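You operate a simulated robot arm through the tools that you are given. There is no shell and no other tool.

You run a simulated robot arm. Do the job below in one go: nothing can be reset, and whatever is moved stays where it is left.

## Task
Move the phone bill from the ring binder to the blue tray.
Fine: put the paperweight on it and snap the rings shut again. Where these are worked on the way, their far stop is far enough and under half their travel is too little: binder rings.

Only the result counts: the job must be done as asked and must still hold three seconds after the hand-in. Knocking over, shifting, dropping, spilling or breaking anything else fails it.

## Robot
A 6-joint arm with a two-finger parallel gripper, fixed in place. Base frame: the origin is on the floor under the middle of its stand, x ahead of it, y to its left, z up; the work surface is at about z = 750. Units: mm, degrees, N and s.
With the tool pointing down near the work surface it reaches from about 260 to 680 mm from the base axis. Its first joint turns from -66.0 to 66.0 degrees. Payload 2.9 kg.
The TCP is the grasp point between the finger pads, 30 mm short of the fingertips. In the tool frame z runs along the fingers and y along their closing line. Largest opening 110 mm; finger width 20, thickness 10; the body of the gripper, 48 by 112 mm, starts 55 mm behind the TCP.
Orientation is told as [roll, pitch, yaw] about the base's x, y, z axes, in that order, counted from this pose: with the fingers straight down and closing along the base's y, the tool's x points along the base's -x, its y along +y and its z along -z.

## Interface
- The arm moves only by the tool send_rows. Its argument "targets" is a list of rows, each an object of numbers (a shift or turn left out is 0, a gripper value left out holds the last): "tx", "ty", "tz": the shift along the tool's x, y, z in cm; "wx", "wy", "wz": the turn, a rotation vector about the tool's x, y, z in degrees; "gripper": the opening in per cent of the stroke, from 0 (shut) to 100 (fully open). In form: [{"tx": .., "ty": .., "tz": .., "wx": .., "wy": .., "wz": .., "gripper": ..}, ...]. A call has 1 to 20 rows; each row shifts and turns the commanded pose from where the row before left it, along the tool's axes as they then stand. Each row takes 0.2 s and may step no farther than 50 mm and 8.6 degrees from the row before; otherwise, or with a gripper value out of range, the whole call is refused. Where a pose cannot be reached the arm comes as near as it can. A force on the tool above 40 N (or 10 N above the force at the start of the call, whichever is more), or a blocked arm, ends the call early, and 0.2 s more pass. The fingers move at their own pace (about 108 mm/s each) and stop on an object; they squeeze with about 21 N. The grip force told is the motor's: it shows also when the fingers shut on nothing. Time passes only in rows, and 0.2 s behind the last, so rows that do not move let the fingers close. The reply holds the time, the measured pose of the TCP, the force on the tool along the base axes, the opening and the grip force, in the units named above and with some noise, with the torque about the TCP (base axes, N m) and any sound that the robot's microphone picked up, and new pictures: "show" is both (left out), scene, wrist or none.
- Cameras (640 x 400 px; columns grow to the right, rows downward): "scene" is fixed at [67.2, 423.4, 1390.1]; the picture's right is [-0.85, -0.52, 0.00], its down [-0.27, 0.45, -0.85] and it looks along [0.44, -0.73, -0.52] (base axes); focal length 314 px, centre (320, 200). "wrist" rides on the gripper at [72, 17, -103] in the tool frame; the picture's right is [-0.23, 0.97, 0.00], its down [-0.76, -0.18, -0.62] and it looks along [-0.61, -0.14, 0.78] (tool axes); focal length 222 px, centre (320, 200). There is no depth. A picture from a camera that has moved, and an enlarged one, comes with that camera's place and axes in the base frame and with its lens.
- inspect(camera, box): a new picture of the part [left, top, right, bottom] of that camera's present view, enlarged. No time passes.
- finish_job(): hands the job in; it is judged then, once.

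Nothing tells you positions but the pictures and the camera data. Unless the task says otherwise, let go and move clear before handing in.

The tools are called after "Request:" by a JSON object that holds its "api" and its "payload". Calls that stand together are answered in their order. send_rows: Moves the arm, as the interface text tells. Its arguments: {"type":"object","properties":{"targets":{"type":"array","items":{"type":"object","properties":{"tx":{"type":"number"},"ty":{"type":"number"},"tz":{"type":"number"},"wx":{"type":"number"},"wy":{"type":"number"},"wz":{"type":"number"},"gripper":{"type":"number"}}}},"show":{"type":"string","enum":["both","scene","wrist","none"]}},"required":["targets"]} The other tools are called the same way: inspect (camera, box) takes an enlarged picture of a part of a camera's view; finish_job () hands the job in.

At the start:

```text
time: 0.0
tcp_pos: [490.4, -44.0, 1013.2]
ee_rot: [0.0, 0.0, 0.0]
ft_force: [-0.1, -0.3, 0.7]
ft_torque: [-0.01, 0.0, 0.02]
gripper_width: 110.1
finger_force: 0.1
```

scene: 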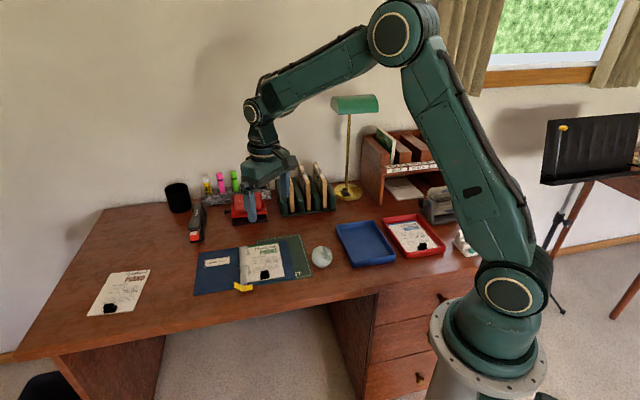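
wrist: 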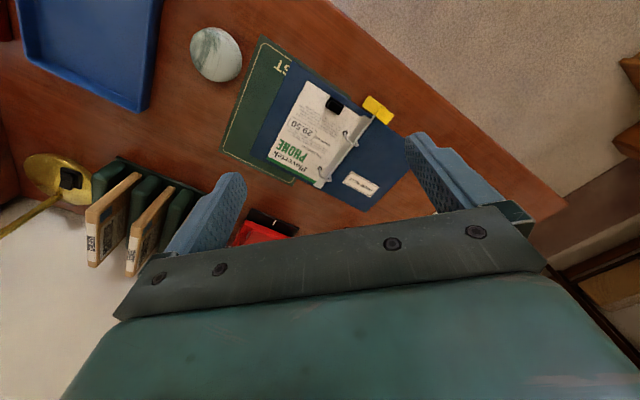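

I see the desk with an open ring binder holding the phone bill, a marble paperweight next to it, the blue tray and a red tray. I'll start by enlarging the views to locate everything.

Request:
{"api": "inspect", "payload": {"camera": "scene", "box": [180, 210, 340, 310]}}

Request:
{"api": "inspect", "payload": {"camera": "scene", "box": [300, 190, 460, 290]}}

Request:
{"api": "inspect", "payload": {"camera": "wrist", "box": [200, 30, 440, 220]}}

```text
4.00 times, centred on (260, 260) of scene
camera zoom: at [67.2, 423.4, 1390.1], right [-0.85, -0.52, 0.0], down [-0.27, 0.45, -0.85], along [0.44, -0.73, -0.52], focal length 1254 px, centre (560, -40)
```

zoom: 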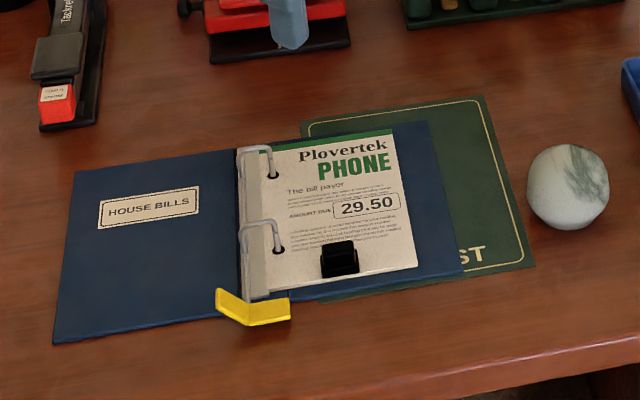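

```text
4.00 times, centred on (380, 240) of scene
camera zoom: at [67.2, 423.4, 1390.1], right [-0.85, -0.52, 0.0], down [-0.27, 0.45, -0.85], along [0.44, -0.73, -0.52], focal length 1254 px, centre (80, 40)
```

zoom: 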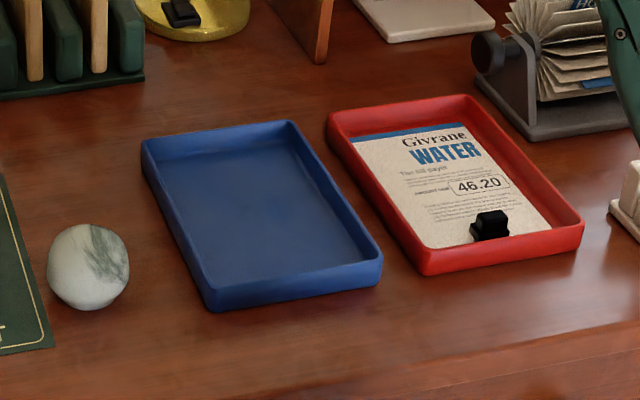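

```text
2.11 times, centred on (320, 125) of wrist
camera zoom: at [417.1, -28.2, 1116.7], right [0.23, 0.97, 0.0], down [0.76, -0.18, 0.62], along [0.61, -0.14, -0.78], focal length 468 px, centre (320, 358)
```

zoom: 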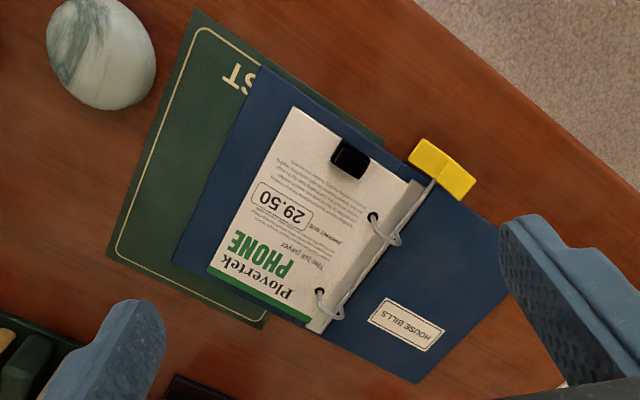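

Request:
{"api": "inspect", "payload": {"camera": "wrist", "box": [330, 80, 410, 130]}}

Request:
{"api": "inspect", "payload": {"camera": "scene", "box": [225, 240, 289, 300]}}

```text
8.00 times, centred on (370, 105) of wrist
camera zoom: at [417.1, -28.2, 1116.7], right [0.23, 0.97, 0.0], down [0.76, -0.18, 0.62], along [0.61, -0.14, -0.78], focal length 1777 px, centre (-80, 960)
```

zoom: 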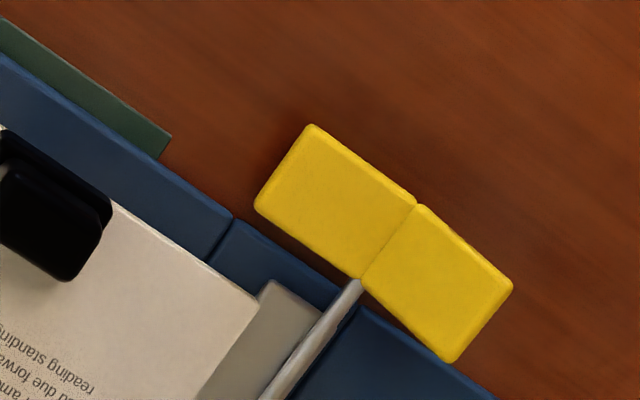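

```text
6.67 times, centred on (257, 270) of scene
camera zoom: at [67.2, 423.4, 1390.1], right [-0.85, -0.52, 0.0], down [-0.27, 0.45, -0.85], along [0.44, -0.73, -0.52], focal length 2090 px, centre (740, -267)
```

zoom: 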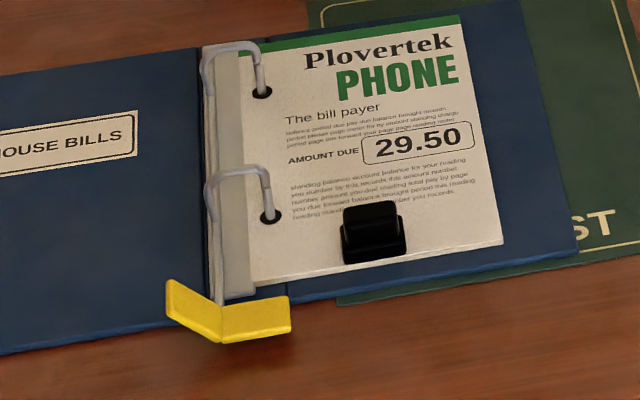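

The binder lies open at about 45° with its spine along roughly (0.71, -0.71). The yellow rocker lever is near (540, 35), its raised wing on the cover side, and the bill's black clip is near (514, -29). I'll turn the wrist to line up with the binder and look at the lever from closer.

Request:
{"api": "send_rows", "payload": {"targets": [{"wz": 7.5}, {"wz": 7.5}, {"wz": 7.5}, {"wz": 7.5}, {"wz": 7.5}, {"wz": 7.5}, {"tx": 2.87, "ty": 2.39, "tz": 2.02}, {"tx": 2.87, "ty": 2.39, "tz": 2.02}, {"tx": 2.87, "ty": 2.39, "tz": 2.02}, {"tx": 2.87, "ty": 2.39, "tz": 2.02}, {"tx": 2.87, "ty": 2.39, "tz": 2.02}, {}], "show": "both"}}

```text
time: 2.6
tcp_pos: [474.0, 143.7, 914.2]
ee_rot: [0.0, 0.0, -45.0]
ft_force: [0.7, 0.1, 0.7]
ft_torque: [-0.02, 0.01, -0.01]
gripper_width: 110.1
finger_force: 0.0
camera wrist: at [433.5, 205.1, 1016.0], right [0.85, 0.53, 0.0], down [0.41, -0.66, 0.62], along [0.33, -0.53, -0.78], focal length 222 px, centre (320, 200)
```

scene: 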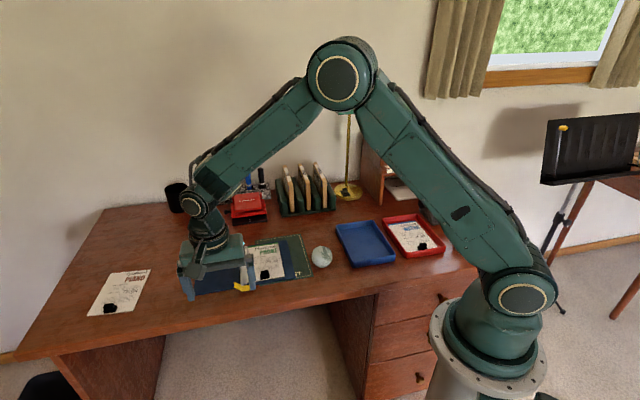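
wrist: 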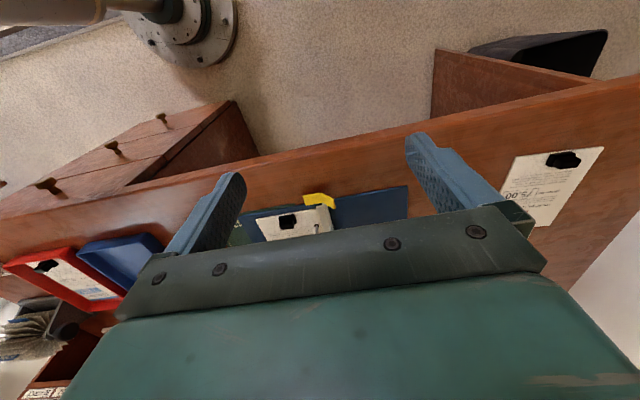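

The wrist camera sees best nearly straight beneath itself, so I'll bring it over the lever and clip, keeping the fingers well above the rings.

Request:
{"api": "send_rows", "payload": {"targets": [{"tx": -3.66, "ty": -0.865, "tz": 1.1}, {"tx": -3.66, "ty": -0.865, "tz": 1.1}, {"tx": -3.66, "ty": -0.865, "tz": 1.1}, {"tx": -3.66, "ty": -0.865, "tz": 1.1}, {}], "show": "both"}}

```text
time: 3.8
tcp_pos: [552.2, 11.7, 868.4]
ee_rot: [0.0, 0.1, -45.0]
ft_force: [-0.2, -0.5, -0.8]
ft_torque: [0.01, -0.01, 0.01]
gripper_width: 110.1
finger_force: 0.0
camera wrist: at [510.8, 75.1, 972.0], right [0.85, 0.53, 0.0], down [0.41, -0.66, 0.62], along [0.33, -0.53, -0.78], focal length 222 px, centre (320, 200)
```

scene: 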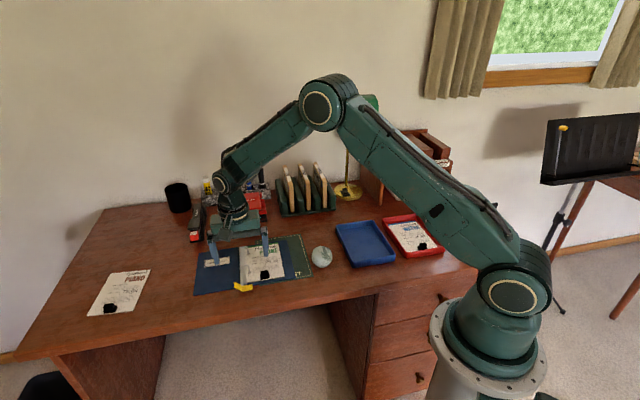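
wrist: 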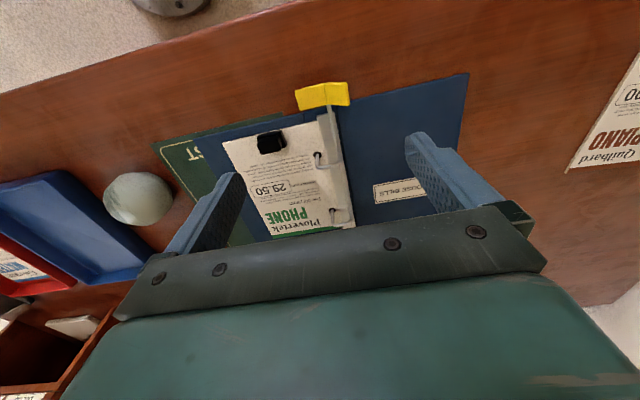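

Request:
{"api": "inspect", "payload": {"camera": "wrist", "box": [215, 70, 375, 170]}}

Request:
{"api": "inspect", "payload": {"camera": "wrist", "box": [280, 70, 360, 120]}}

Request:
{"api": "inspect", "payload": {"camera": "wrist", "box": [240, 120, 320, 170]}}

Request:
{"api": "inspect", "payload": {"camera": "wrist", "box": [0, 140, 240, 290]}}

```text
4.00 times, centred on (295, 120) of wrist
camera zoom: at [510.8, 75.1, 972.0], right [0.85, 0.53, 0.0], down [0.41, -0.66, 0.62], along [0.33, -0.53, -0.78], focal length 888 px, centre (420, 520)
```

zoom: 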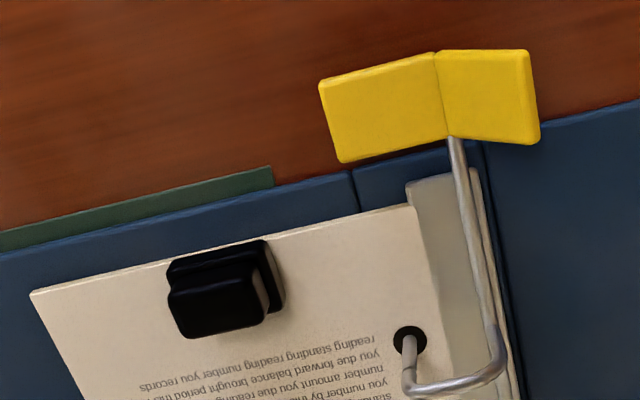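

```text
8.00 times, centred on (320, 95) of wrist
camera zoom: at [510.8, 75.1, 972.0], right [0.85, 0.53, 0.0], down [0.41, -0.66, 0.62], along [0.33, -0.53, -0.78], focal length 1777 px, centre (320, 1040)
```

zoom: 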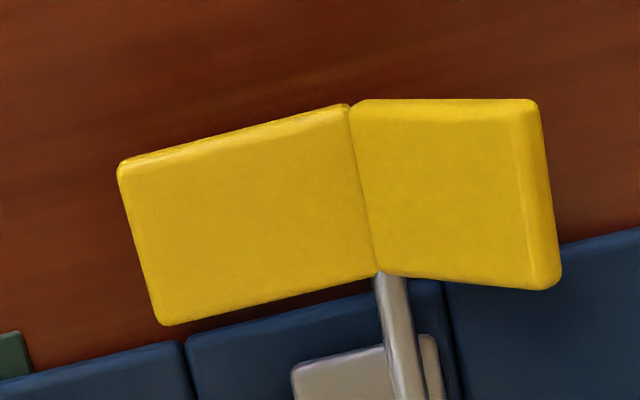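

```text
8.00 times, centred on (280, 145) of wrist
camera zoom: at [510.8, 75.1, 972.0], right [0.85, 0.53, 0.0], down [0.41, -0.66, 0.62], along [0.33, -0.53, -0.78], focal length 1777 px, centre (640, 640)
```

zoom: 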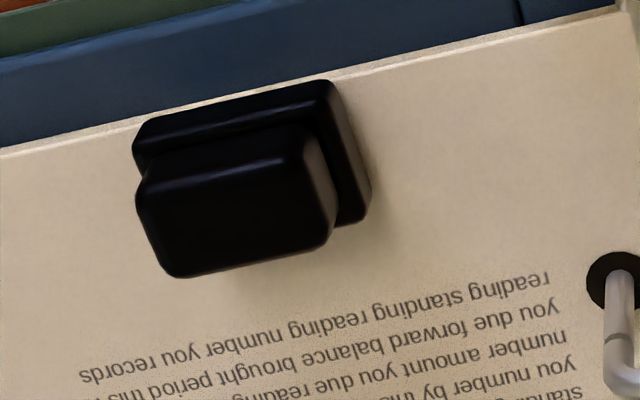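

```text
2.67 times, centred on (120, 215) of wrist
camera zoom: at [510.8, 75.1, 972.0], right [0.85, 0.53, 0.0], down [0.41, -0.66, 0.62], along [0.33, -0.53, -0.78], focal length 592 px, centre (853, 160)
```

zoom: 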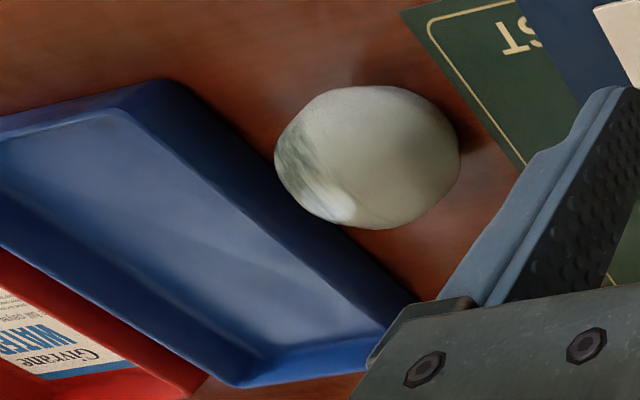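

The lever's raised wing tip is at about (552, 48, 785) and its pivot at about (540, 36, 763). I'll shut the fingers and go just above the raised wing.

Request:
{"api": "send_rows", "payload": {"targets": [{"gripper": 0}, {"gripper": 0}, {"tx": 1.22, "ty": 1.36, "tz": 1.0}, {"tx": 1.22, "ty": 1.36, "tz": 1.0}, {}, {}], "show": "both"}}

Request:
{"api": "send_rows", "payload": {"targets": [{}], "show": "none"}}

Request:
{"api": "send_rows", "payload": {"targets": [{}], "show": "none"}}

Request:
{"api": "inspect", "payload": {"camera": "scene", "box": [200, 200, 312, 300]}}

Request:
{"api": "inspect", "payload": {"camera": "wrist", "box": [240, 60, 400, 260]}}

```text
time: 5.2
tcp_pos: [553.8, 49.5, 849.2]
ee_rot: [0.1, 0.0, -45.0]
ft_force: [0.3, -0.4, -0.1]
ft_torque: [0.05, 0.01, -0.02]
gripper_width: 0.4
finger_force: 21.0
camera wrist: at [514.0, 112.0, 951.5], right [0.85, 0.53, 0.0], down [0.41, -0.66, 0.62], along [0.33, -0.53, -0.78], focal length 222 px, centre (320, 200)
```

scene: 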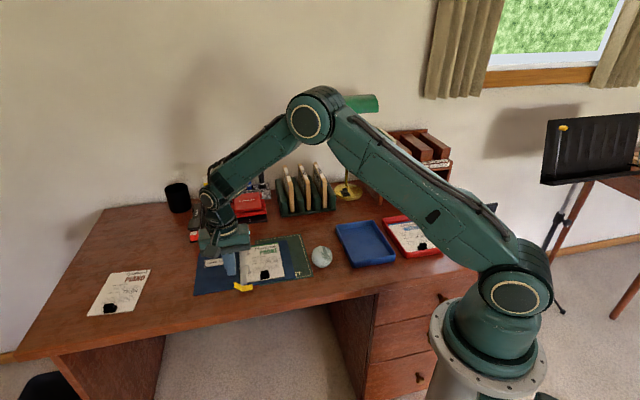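
wrist: 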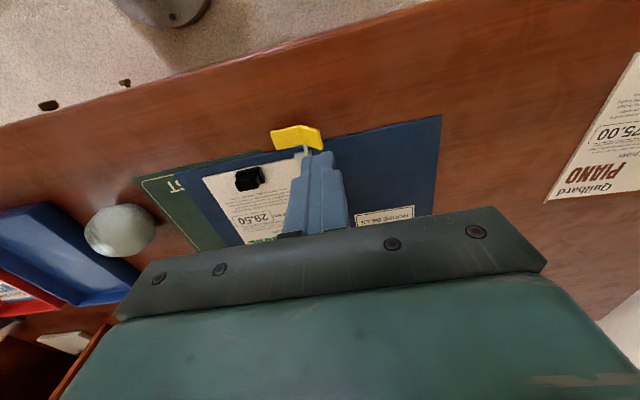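

```text
time: 5.6
tcp_pos: [554.1, 49.7, 849.3]
ee_rot: [0.0, 0.1, -44.9]
ft_force: [-0.7, 1.0, 0.4]
ft_torque: [-0.01, 0.02, -0.02]
gripper_width: 0.0
finger_force: 21.5
```

```text
time: 6.0
tcp_pos: [553.2, 49.7, 849.7]
ee_rot: [0.0, 0.0, -45.0]
ft_force: [-0.1, -0.7, 0.2]
ft_torque: [-0.01, 0.0, -0.01]
gripper_width: 0.0
finger_force: 20.9
```

```text
4.00 times, centred on (256, 250) of scene
camera zoom: at [67.2, 423.4, 1390.1], right [-0.85, -0.52, 0.0], down [-0.27, 0.45, -0.85], along [0.44, -0.73, -0.52], focal length 1254 px, centre (576, 0)
```

zoom: 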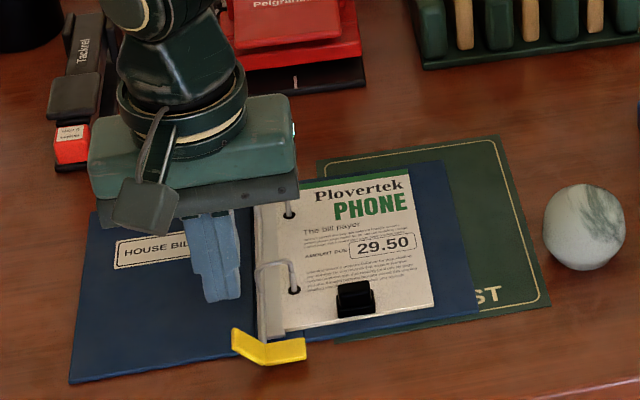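

```text
2.00 times, centred on (320, 160) of wrist
camera zoom: at [513.9, 111.9, 951.6], right [0.85, 0.53, 0.0], down [0.41, -0.66, 0.62], along [0.33, -0.53, -0.78], focal length 444 px, centre (320, 280)
```

zoom: 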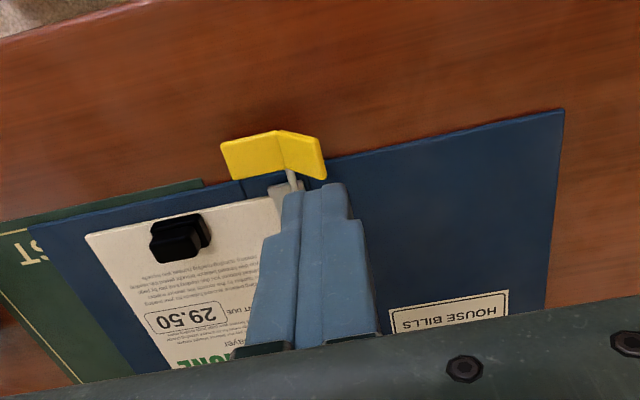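

The fingers are centred over the raised wing, about 18 mm out from the pivot. I'll lower straight down onto it and press it in small steps.

Request:
{"api": "send_rows", "payload": {"targets": [{"tz": 1.2}, {"tz": 1.2}, {"tz": 0.6}, {"tz": 0.3}, {"tz": 0.3}, {"tz": 0.3}, {"tz": 0.3}, {}], "show": "both"}}

Request:
{"api": "inspect", "payload": {"camera": "scene", "box": [200, 220, 296, 300]}}

Request:
{"api": "inspect", "payload": {"camera": "wrist", "box": [240, 100, 400, 260]}}

```text
time: 7.8
tcp_pos: [555.4, 49.8, 806.3]
ee_rot: [0.0, 0.0, -44.9]
ft_force: [1.3, 0.2, 1.6]
ft_torque: [0.03, 0.0, 0.03]
gripper_width: 0.0
finger_force: 20.9
camera wrist: at [514.5, 112.6, 909.5], right [0.85, 0.53, 0.0], down [0.41, -0.66, 0.62], along [0.33, -0.53, -0.78], focal length 222 px, centre (320, 200)
```

scene: 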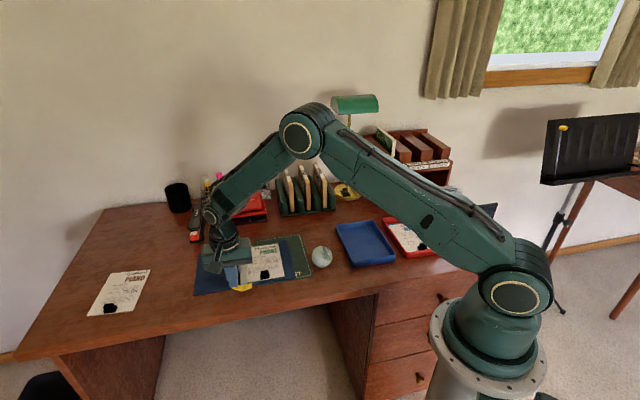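
wrist: 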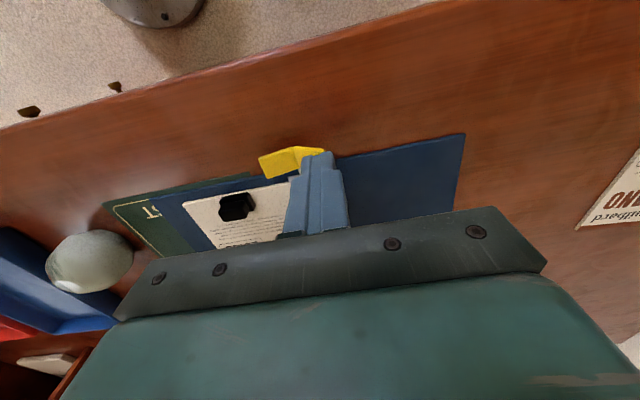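

```text
5.00 times, centred on (248, 260) of scene
camera zoom: at [67.2, 423.5, 1390.1], right [-0.85, -0.52, 0.0], down [-0.27, 0.45, -0.85], along [0.44, -0.73, -0.52], focal length 1567 px, centre (680, -100)
```

zoom: 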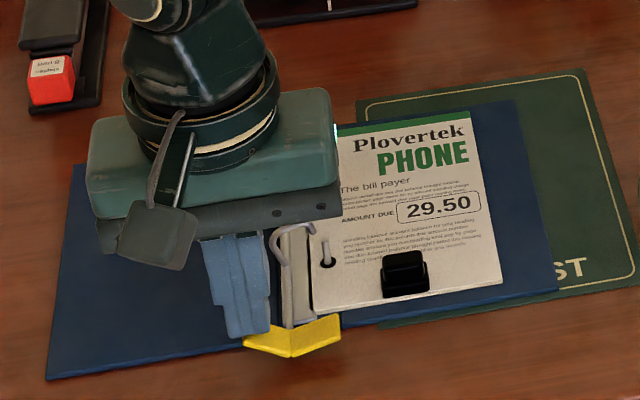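

```text
2.50 times, centred on (320, 180) of wrist
camera zoom: at [514.5, 112.6, 909.5], right [0.85, 0.53, 0.0], down [0.41, -0.66, 0.62], along [0.33, -0.53, -0.78], focal length 555 px, centre (320, 250)
```

zoom: 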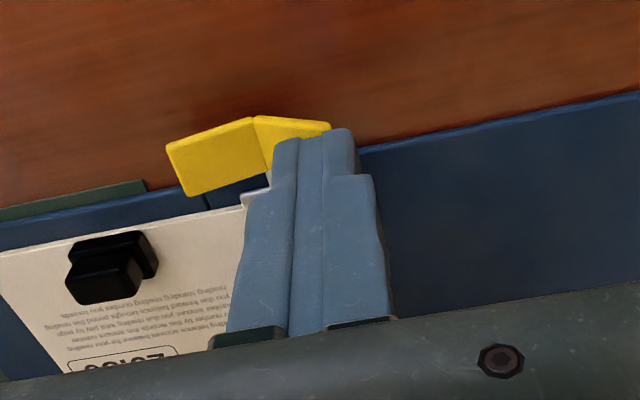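

The lever is turning with little force and the rings are starting to part. I'll keep pressing toward the far stop.

Request:
{"api": "send_rows", "payload": {"targets": [{"tz": 0.3}, {"tz": 0.3}, {"tz": 0.3}, {}], "show": "both"}}

Request:
{"api": "inspect", "payload": {"camera": "scene", "box": [200, 220, 296, 300]}}

Request:
{"api": "inspect", "payload": {"camera": "wrist", "box": [240, 100, 400, 260]}}

```text
time: 8.8
tcp_pos: [555.6, 50.9, 798.3]
ee_rot: [0.0, 0.0, -45.1]
ft_force: [0.0, -0.7, 0.2]
ft_torque: [0.02, -0.03, 0.03]
gripper_width: 0.0
finger_force: 20.8
camera wrist: at [514.5, 112.6, 900.6], right [0.85, 0.53, 0.0], down [0.41, -0.66, 0.62], along [0.33, -0.53, -0.78], focal length 222 px, centre (320, 200)
```

scene: 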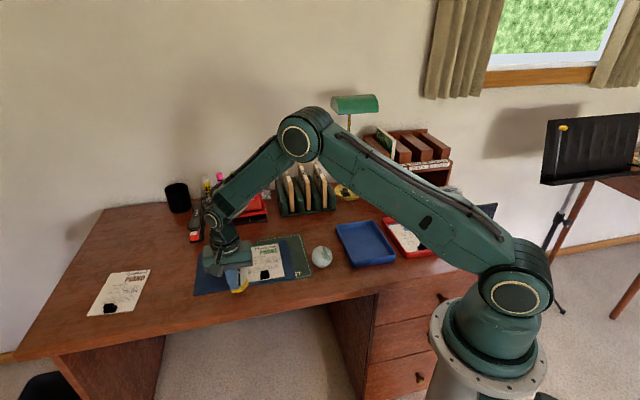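
wrist: 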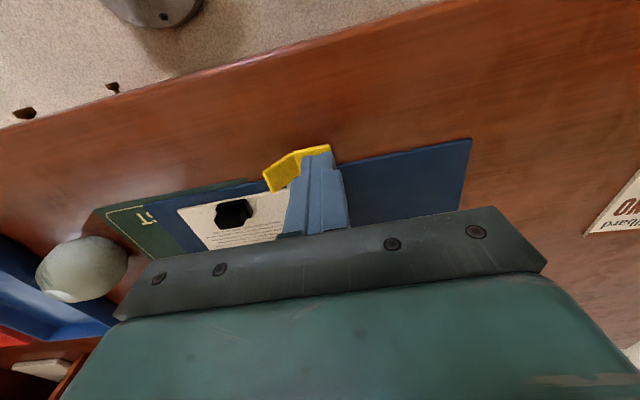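

```text
5.00 times, centred on (248, 260) of scene
camera zoom: at [67.2, 423.4, 1390.1], right [-0.85, -0.52, 0.0], down [-0.27, 0.45, -0.85], along [0.44, -0.73, -0.52], focal length 1567 px, centre (680, -100)
```

zoom: 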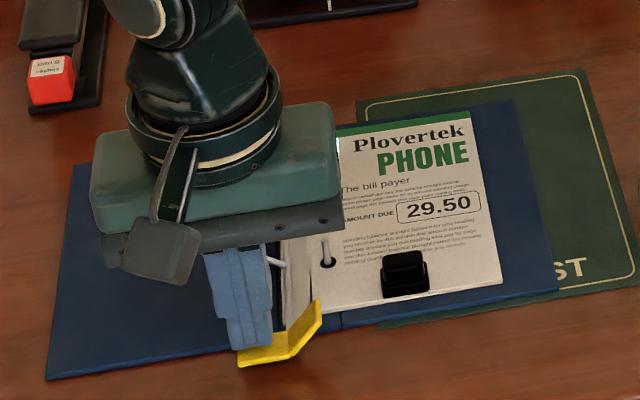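

```text
2.50 times, centred on (320, 180) of wrist
camera zoom: at [514.5, 112.6, 900.6], right [0.85, 0.53, 0.0], down [0.41, -0.66, 0.62], along [0.33, -0.53, -0.78], focal length 555 px, centre (320, 250)
```

zoom: 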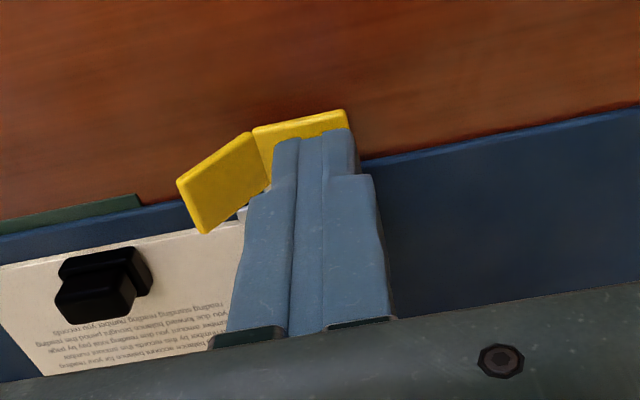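

The lever looks to have flipped over. I'll press a few millimetres more to make sure it's on its stop.

Request:
{"api": "send_rows", "payload": {"targets": [{"tz": 0.2}, {"tz": 0.2}, {}], "show": "none"}}

```text
time: 9.6
tcp_pos: [554.9, 49.6, 793.6]
ee_rot: [0.0, 0.1, -45.0]
ft_force: [0.5, 0.4, -0.7]
ft_torque: [0.0, 0.0, 0.01]
gripper_width: 0.0
finger_force: 20.8
```

Request:
{"api": "inspect", "payload": {"camera": "wrist", "box": [240, 100, 400, 260]}}

Request:
{"api": "inspect", "payload": {"camera": "scene", "box": [216, 250, 280, 300]}}

```text
2.50 times, centred on (320, 180) of wrist
camera zoom: at [514.6, 112.6, 896.8], right [0.85, 0.53, 0.0], down [0.41, -0.66, 0.62], along [0.33, -0.53, -0.78], focal length 555 px, centre (320, 250)
```

zoom: 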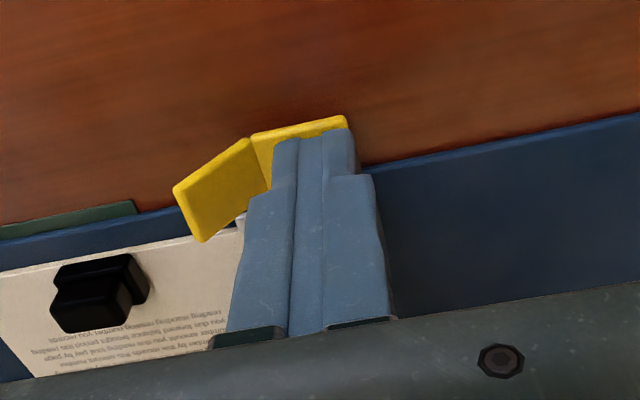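

```text
8.00 times, centred on (248, 275) of scene
camera zoom: at [67.2, 423.4, 1390.1], right [-0.85, -0.52, 0.0], down [-0.27, 0.45, -0.85], along [0.44, -0.73, -0.52], focal length 2508 px, centre (896, -400)
```

zoom: 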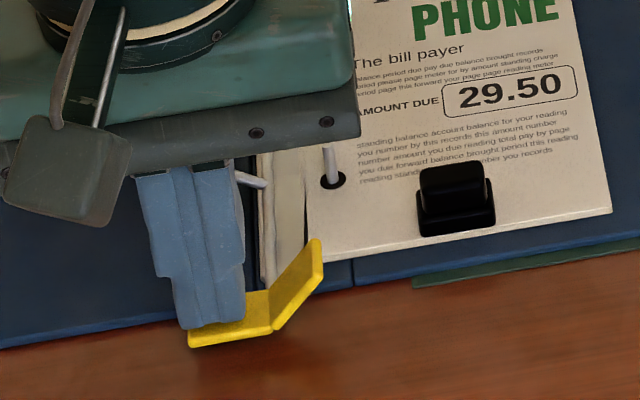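

Request:
{"api": "send_rows", "payload": {"targets": [{"tz": -2.0}, {"tz": -3.0}, {"tz": -3.0}, {"tx": 2.5, "ty": -2.5}, {}], "show": "both"}}

Request:
{"api": "inspect", "payload": {"camera": "wrist", "box": [240, 60, 400, 220]}}

Request:
{"api": "inspect", "payload": {"camera": "scene", "box": [216, 230, 296, 300]}}

```text
time: 10.8
tcp_pos: [518.8, 51.0, 873.9]
ee_rot: [0.0, -0.1, -45.0]
ft_force: [0.4, 0.1, -0.4]
ft_torque: [0.01, -0.01, 0.01]
gripper_width: 0.2
finger_force: 20.9
camera wrist: at [478.6, 112.4, 976.3], right [0.85, 0.53, 0.0], down [0.41, -0.66, 0.62], along [0.33, -0.53, -0.78], focal length 222 px, centre (320, 200)
```

scene: 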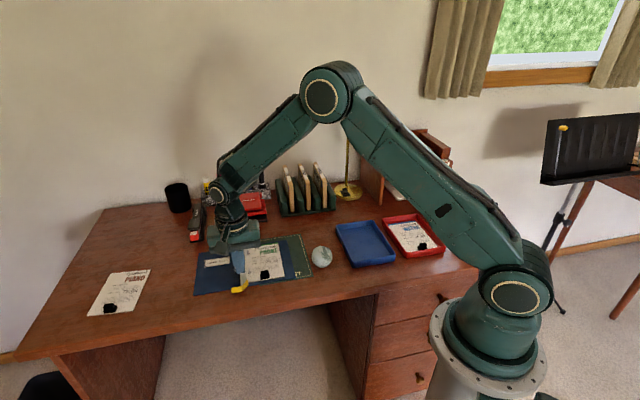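
wrist: 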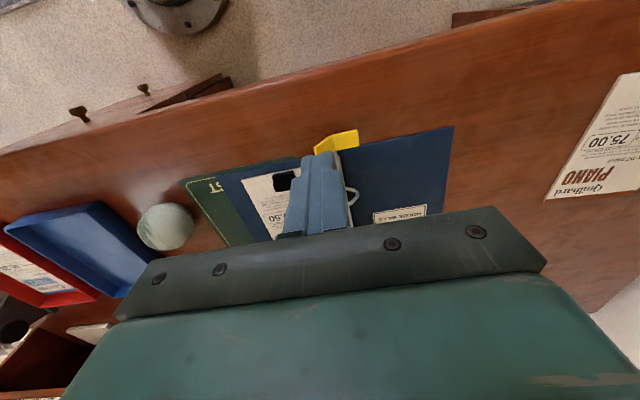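

```text
2.50 times, centred on (320, 140) of wrist
camera zoom: at [478.6, 112.4, 976.3], right [0.85, 0.53, 0.0], down [0.41, -0.66, 0.62], along [0.33, -0.53, -0.78], focal length 555 px, centre (320, 350)
```

zoom: 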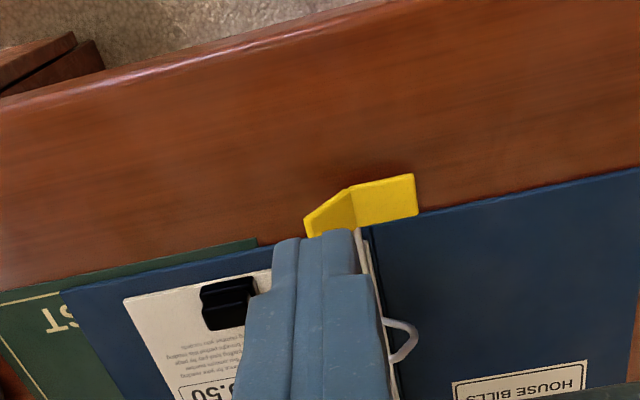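

```text
5.71 times, centred on (256, 265) of scene
camera zoom: at [67.2, 423.4, 1390.1], right [-0.85, -0.52, 0.0], down [-0.27, 0.45, -0.85], along [0.44, -0.73, -0.52], focal length 1791 px, centre (686, -171)
```

zoom: 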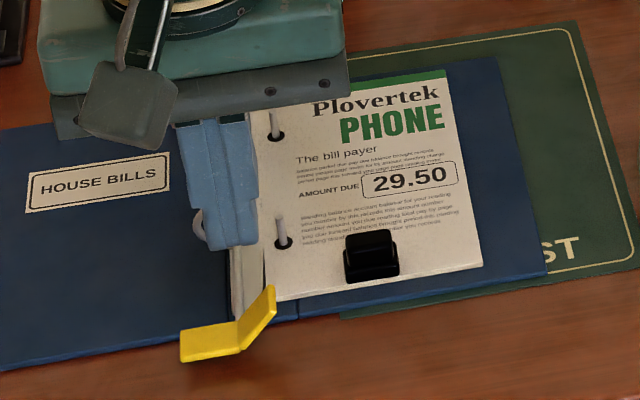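

The lever has flipped fully and the ring hooks have swung over to the cover side, with only the straight posts left through the bill's holes. Next I'll open the fingers and go above the bill's black clip.

Request:
{"api": "send_rows", "payload": {"targets": [{"tx": -1.8, "ty": -1.93, "tz": 0.6, "gripper": 55}, {"tx": -1.8, "ty": -1.93, "tz": 0.6}, {"tx": -1.77, "ty": -1.94, "tz": 0.6}, {}, {}], "show": "both"}}

Request:
{"api": "inspect", "payload": {"camera": "wrist", "box": [240, 80, 400, 240]}}

Request:
{"api": "inspect", "payload": {"camera": "scene", "box": [216, 210, 312, 300]}}

```text
time: 12.0
tcp_pos: [517.5, -29.1, 856.2]
ee_rot: [0.0, 0.0, -45.0]
ft_force: [0.2, -0.5, 0.7]
ft_torque: [0.06, 0.02, 0.01]
gripper_width: 60.2
finger_force: 0.1
camera wrist: at [476.3, 33.2, 958.5], right [0.85, 0.53, 0.0], down [0.41, -0.66, 0.62], along [0.33, -0.53, -0.78], focal length 222 px, centre (320, 200)
```

scene: 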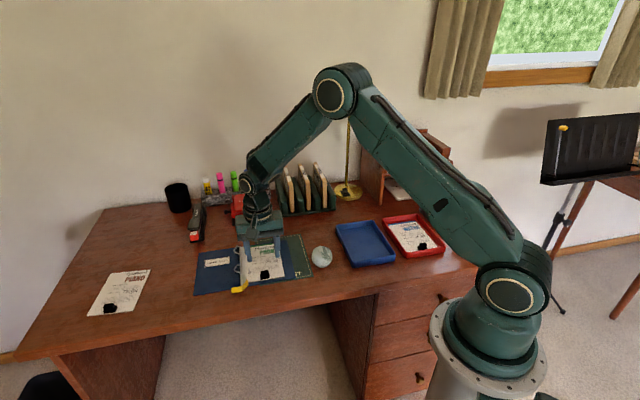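
wrist: 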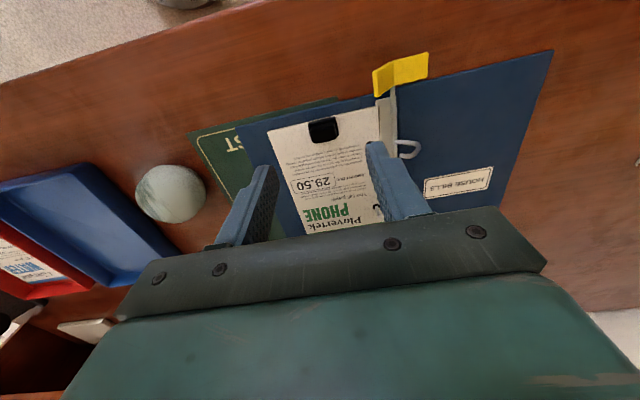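

```text
2.50 times, centred on (320, 160) of wrist
camera zoom: at [476.3, 33.2, 958.5], right [0.85, 0.53, 0.0], down [0.41, -0.66, 0.62], along [0.33, -0.53, -0.78], focal length 555 px, centre (320, 300)
```

zoom: 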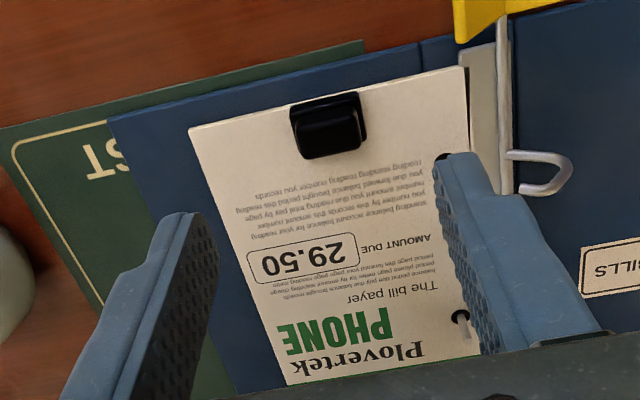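

```text
4.44 times, centred on (264, 255) of scene
camera zoom: at [67.2, 423.4, 1390.1], right [-0.85, -0.52, 0.0], down [-0.27, 0.45, -0.85], along [0.44, -0.73, -0.52], focal length 1393 px, centre (569, -44)
```

zoom: 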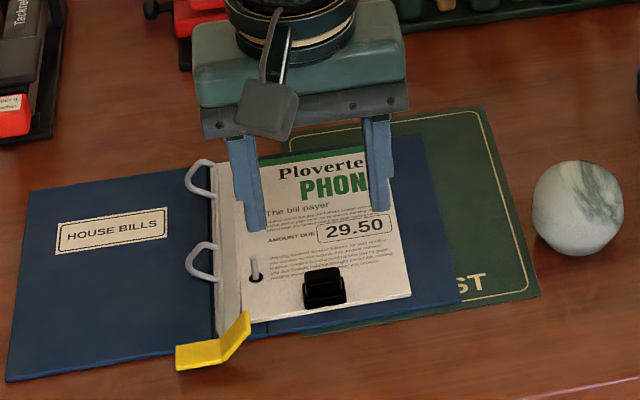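

The clip sits at about (517, -29) with its top at z≈784, right under the open fingers. I'll lower until the fingertips straddle it, then check the centring.

Request:
{"api": "send_rows", "payload": {"targets": [{"tz": 2.0}, {"tz": 2.0}, {"tz": 1.0}, {}], "show": "both"}}

Request:
{"api": "inspect", "payload": {"camera": "wrist", "box": [240, 100, 400, 260]}}

Request:
{"api": "inspect", "payload": {"camera": "scene", "box": [232, 240, 296, 290]}}

```text
time: 13.0
tcp_pos: [516.2, -27.3, 806.0]
ee_rot: [0.1, -0.1, -45.0]
ft_force: [-1.0, -0.4, -0.3]
ft_torque: [0.02, 0.01, -0.01]
gripper_width: 60.5
finger_force: 0.1
camera wrist: at [476.1, 33.7, 908.7], right [0.85, 0.53, 0.0], down [0.41, -0.66, 0.62], along [0.33, -0.53, -0.78], focal length 222 px, centre (320, 200)
```

scene: 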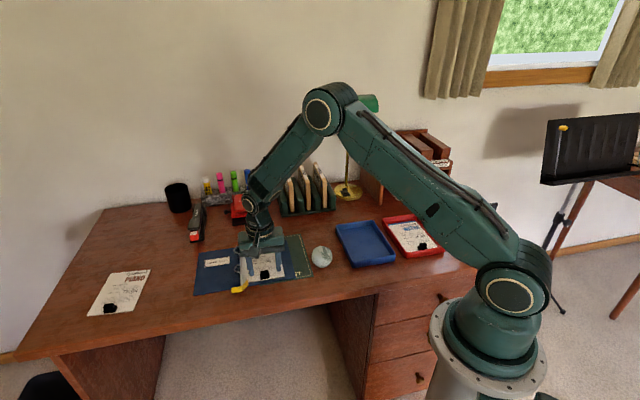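
wrist: 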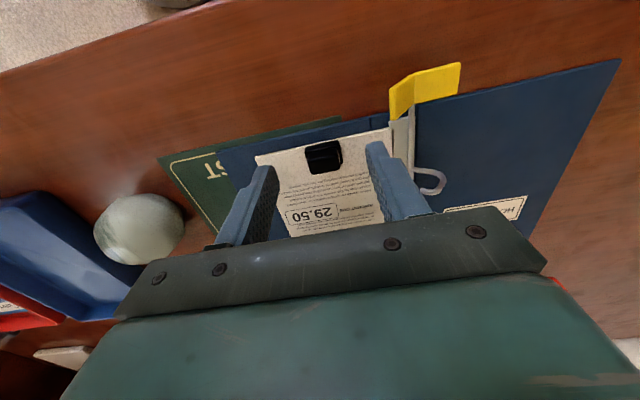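

```text
2.50 times, centred on (320, 180) of wrist
camera zoom: at [476.1, 33.7, 908.7], right [0.85, 0.53, 0.0], down [0.41, -0.66, 0.62], along [0.33, -0.53, -0.78], focal length 555 px, centre (320, 250)
```

zoom: 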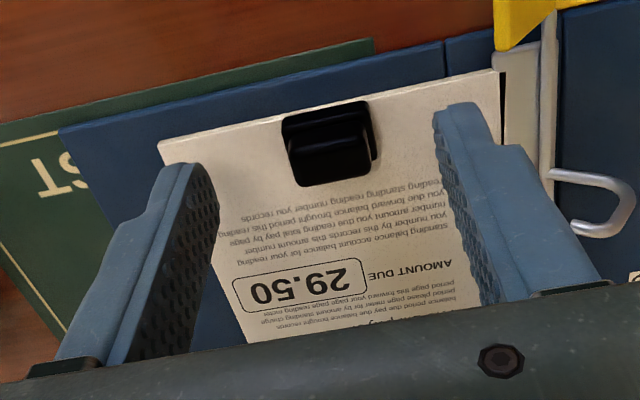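

```text
8.00 times, centred on (264, 265) of scene
camera zoom: at [67.2, 423.4, 1390.1], right [-0.85, -0.52, 0.0], down [-0.27, 0.45, -0.85], along [0.44, -0.73, -0.52], focal length 2508 px, centre (768, -320)
```

zoom: 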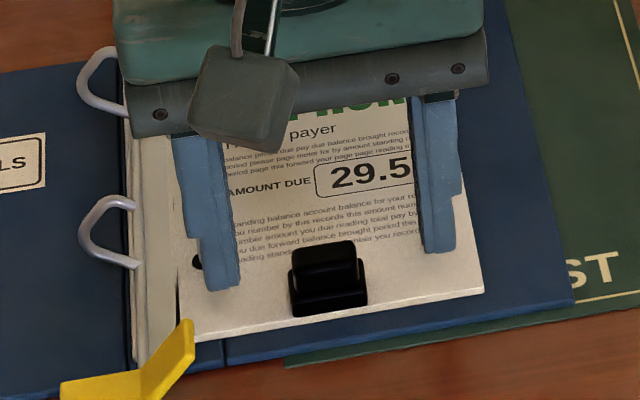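

Request:
{"api": "inspect", "payload": {"camera": "wrist", "box": [280, 120, 360, 180]}}

Request:
{"api": "inspect", "payload": {"camera": "scene", "box": [248, 260, 288, 285]}}

```text
6.67 times, centred on (320, 150) of wrist
camera zoom: at [476.1, 33.7, 908.7], right [0.85, 0.53, 0.0], down [0.41, -0.66, 0.62], along [0.33, -0.53, -0.78], focal length 1481 px, centre (320, 533)
```

zoom: 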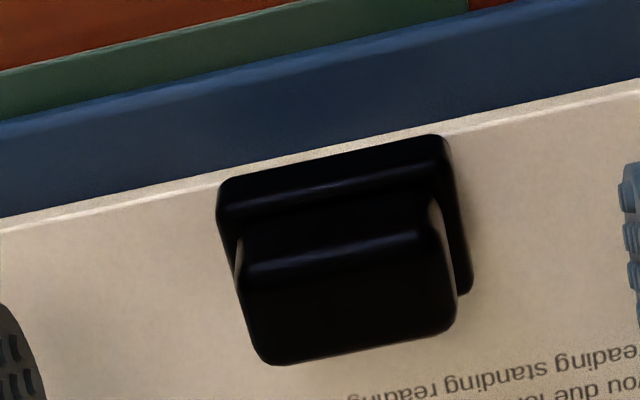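

```text
16.00 times, centred on (268, 272) of scene
camera zoom: at [67.2, 423.4, 1390.1], right [-0.85, -0.52, 0.0], down [-0.27, 0.45, -0.85], along [0.44, -0.73, -0.52], focal length 5016 px, centre (1152, -960)
```

zoom: 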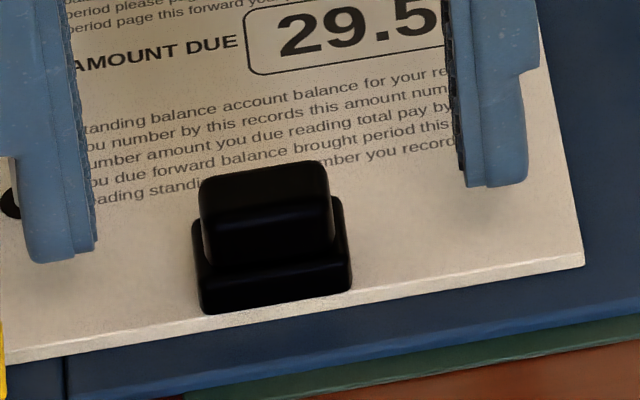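

The fingers straddle the clip, about 1–2 mm off centre. I'll nudge, lower 12 mm so the pads reach the clip's upper block, and close.

Request:
{"api": "send_rows", "payload": {"targets": [{"tx": -0.2, "ty": 0.17, "tz": 0.6}, {"tz": 0.6}, {}, {"gripper": 0}, {"gripper": 0}, {"gripper": 0}], "show": "both"}}

Request:
{"api": "inspect", "payload": {"camera": "wrist", "box": [240, 100, 400, 260]}}

Request:
{"api": "inspect", "payload": {"camera": "scene", "box": [224, 240, 304, 290]}}

```text
time: 14.4
tcp_pos: [518.8, -29.3, 794.0]
ee_rot: [0.0, 0.0, -45.0]
ft_force: [0.9, -0.6, 0.8]
ft_torque: [-0.06, -0.09, 0.03]
gripper_width: 20.9
finger_force: 21.3
camera wrist: at [478.3, 33.2, 896.9], right [0.85, 0.53, 0.0], down [0.41, -0.66, 0.62], along [0.33, -0.53, -0.78], focal length 222 px, centre (320, 200)
```

scene: 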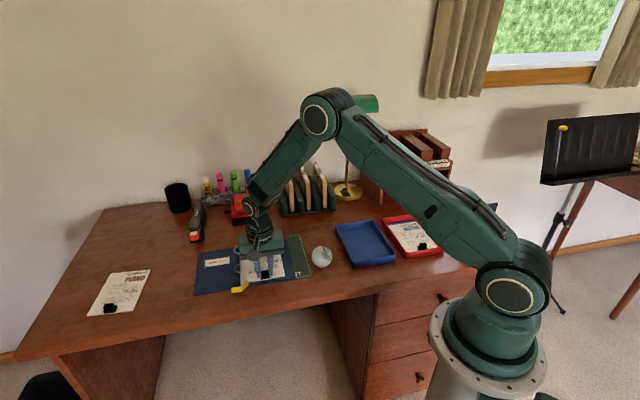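
wrist: 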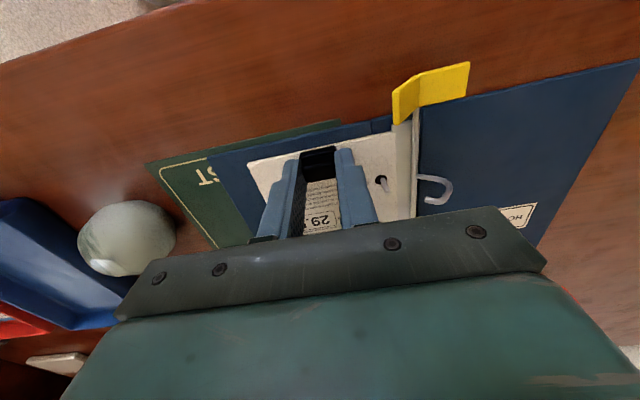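

```text
2.50 times, centred on (320, 180) of wrist
camera zoom: at [478.3, 33.2, 896.9], right [0.85, 0.53, 0.0], down [0.41, -0.66, 0.62], along [0.33, -0.53, -0.78], focal length 555 px, centre (320, 250)
```

zoom: 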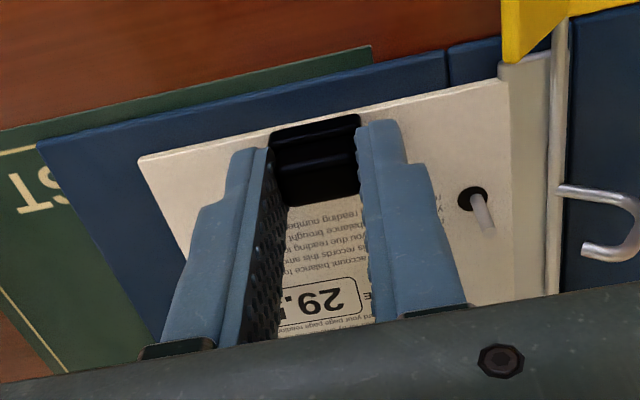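

```text
8.00 times, centred on (264, 265) of scene
camera zoom: at [67.2, 423.4, 1390.1], right [-0.85, -0.52, 0.0], down [-0.27, 0.45, -0.85], along [0.44, -0.73, -0.52], focal length 2508 px, centre (768, -320)
```

zoom: 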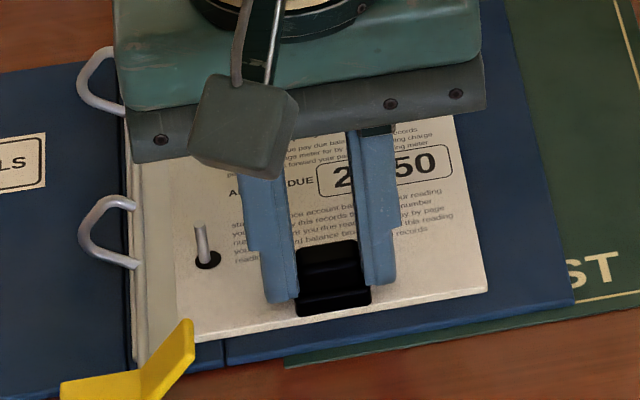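

The clip is gripped at 21 mm. I'll lift straight up so the holes come off the posts.

Request:
{"api": "send_rows", "payload": {"targets": [{"tz": -0.5}, {"tz": -0.7}, {"tz": -0.8}, {"tz": -0.8}, {"tz": -0.8}, {}], "show": "both"}}

Request:
{"api": "inspect", "payload": {"camera": "scene", "box": [216, 210, 312, 300]}}

```text
time: 15.8
tcp_pos: [519.2, -27.9, 830.2]
ee_rot: [0.0, -0.1, -44.9]
ft_force: [-0.2, 0.0, -1.0]
ft_torque: [0.01, 0.01, 0.01]
gripper_width: 20.8
finger_force: 21.1
camera wrist: at [478.4, 33.1, 932.6], right [0.85, 0.53, 0.0], down [0.41, -0.66, 0.62], along [0.33, -0.53, -0.78], focal length 222 px, centre (320, 200)
```

scene: 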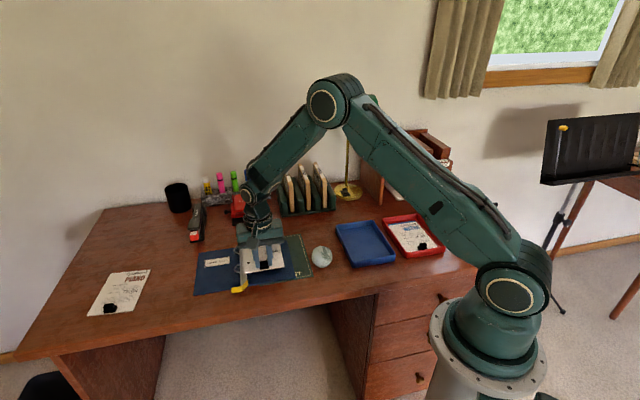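
wrist: 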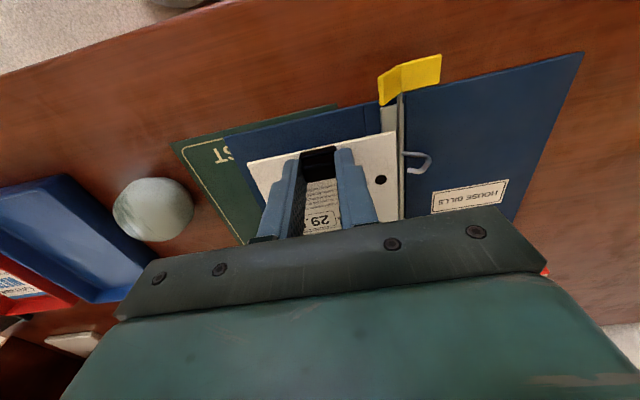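

```text
4.44 times, centred on (264, 255) of scene
camera zoom: at [67.2, 423.4, 1390.1], right [-0.85, -0.52, 0.0], down [-0.27, 0.45, -0.85], along [0.44, -0.73, -0.52], focal length 1393 px, centre (569, -44)
```

zoom: 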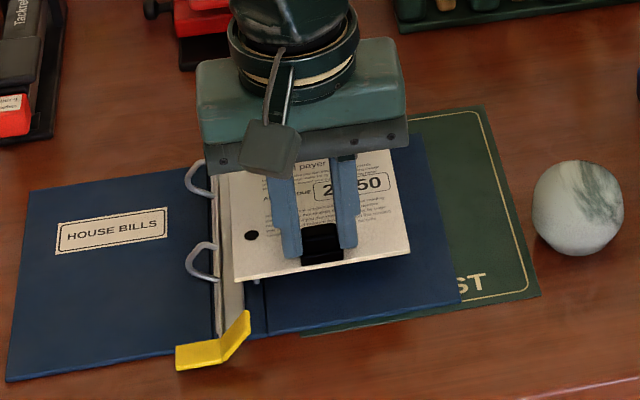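

The bill came off the posts cleanly and hangs level. I'll lift it higher, clear of the paperweight, and carry it over the blue tray.

Request:
{"api": "send_rows", "payload": {"targets": [{"tz": -2.0}, {"tz": -3.0}, {"tz": -3.0}, {"tx": -0.2, "ty": -2.0}, {"tx": -0.2, "ty": -4.0}, {"tx": -0.2, "ty": -4.3}, {"tx": -0.2, "ty": -4.3}, {"tx": -0.2, "ty": -4.3}, {"tx": -0.2, "ty": -4.3}, {"ty": -4.0}, {"ty": -3.0}, {"ty": -0.9}, {}, {}], "show": "both"}}

Request:
{"api": "inspect", "payload": {"camera": "scene", "box": [300, 180, 460, 290]}}

Request:
{"api": "inspect", "payload": {"camera": "wrist", "box": [160, 60, 480, 260]}}

```text
time: 18.8
tcp_pos: [305.8, -257.0, 909.7]
ee_rot: [0.0, -0.1, -44.9]
ft_force: [0.5, 0.6, -0.2]
ft_torque: [0.06, 0.0, -0.03]
gripper_width: 20.8
finger_force: 21.1
camera wrist: at [266.6, -195.2, 1013.0], right [0.85, 0.53, 0.0], down [0.41, -0.66, 0.62], along [0.33, -0.53, -0.78], focal length 222 px, centre (320, 200)
```

scene: 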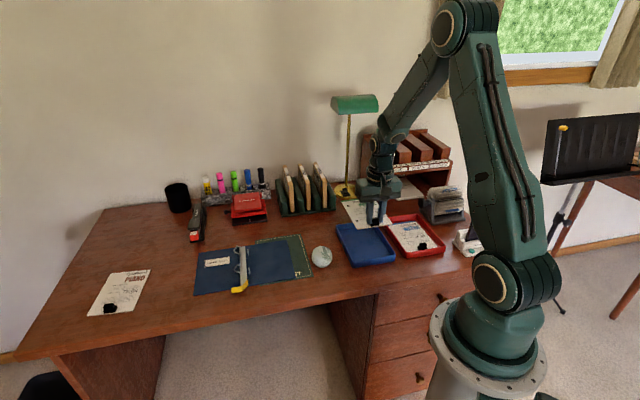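
wrist: 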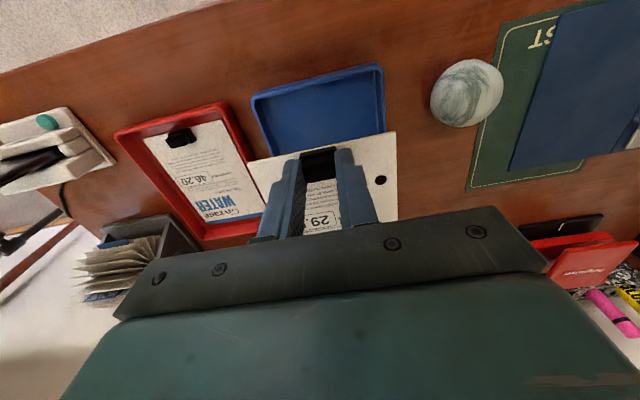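

```text
3.64 times, centred on (380, 235) of scene
camera zoom: at [67.2, 423.4, 1390.1], right [-0.85, -0.52, 0.0], down [-0.27, 0.45, -0.85], along [0.44, -0.73, -0.52], focal length 1140 px, centre (102, 73)
```

zoom: 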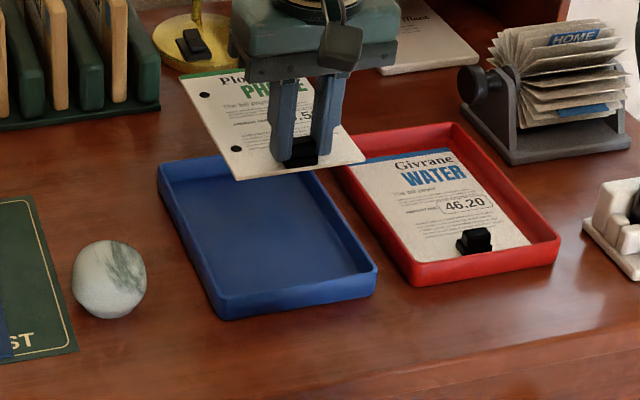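

```text
2.00 times, centred on (320, 160) of wrist
camera zoom: at [266.6, -195.2, 1013.0], right [0.85, 0.53, 0.0], down [0.41, -0.66, 0.62], along [0.33, -0.53, -0.78], focal length 444 px, centre (320, 280)
```

zoom: 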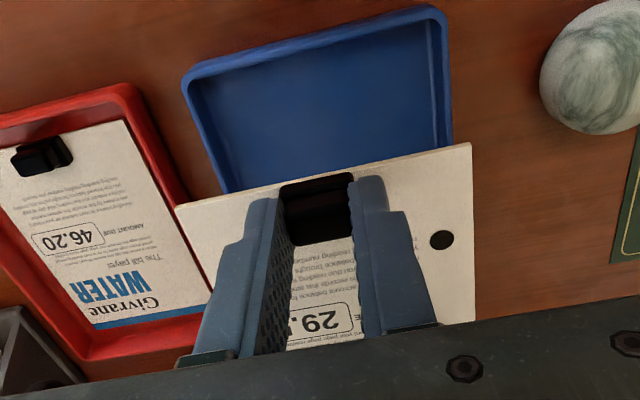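

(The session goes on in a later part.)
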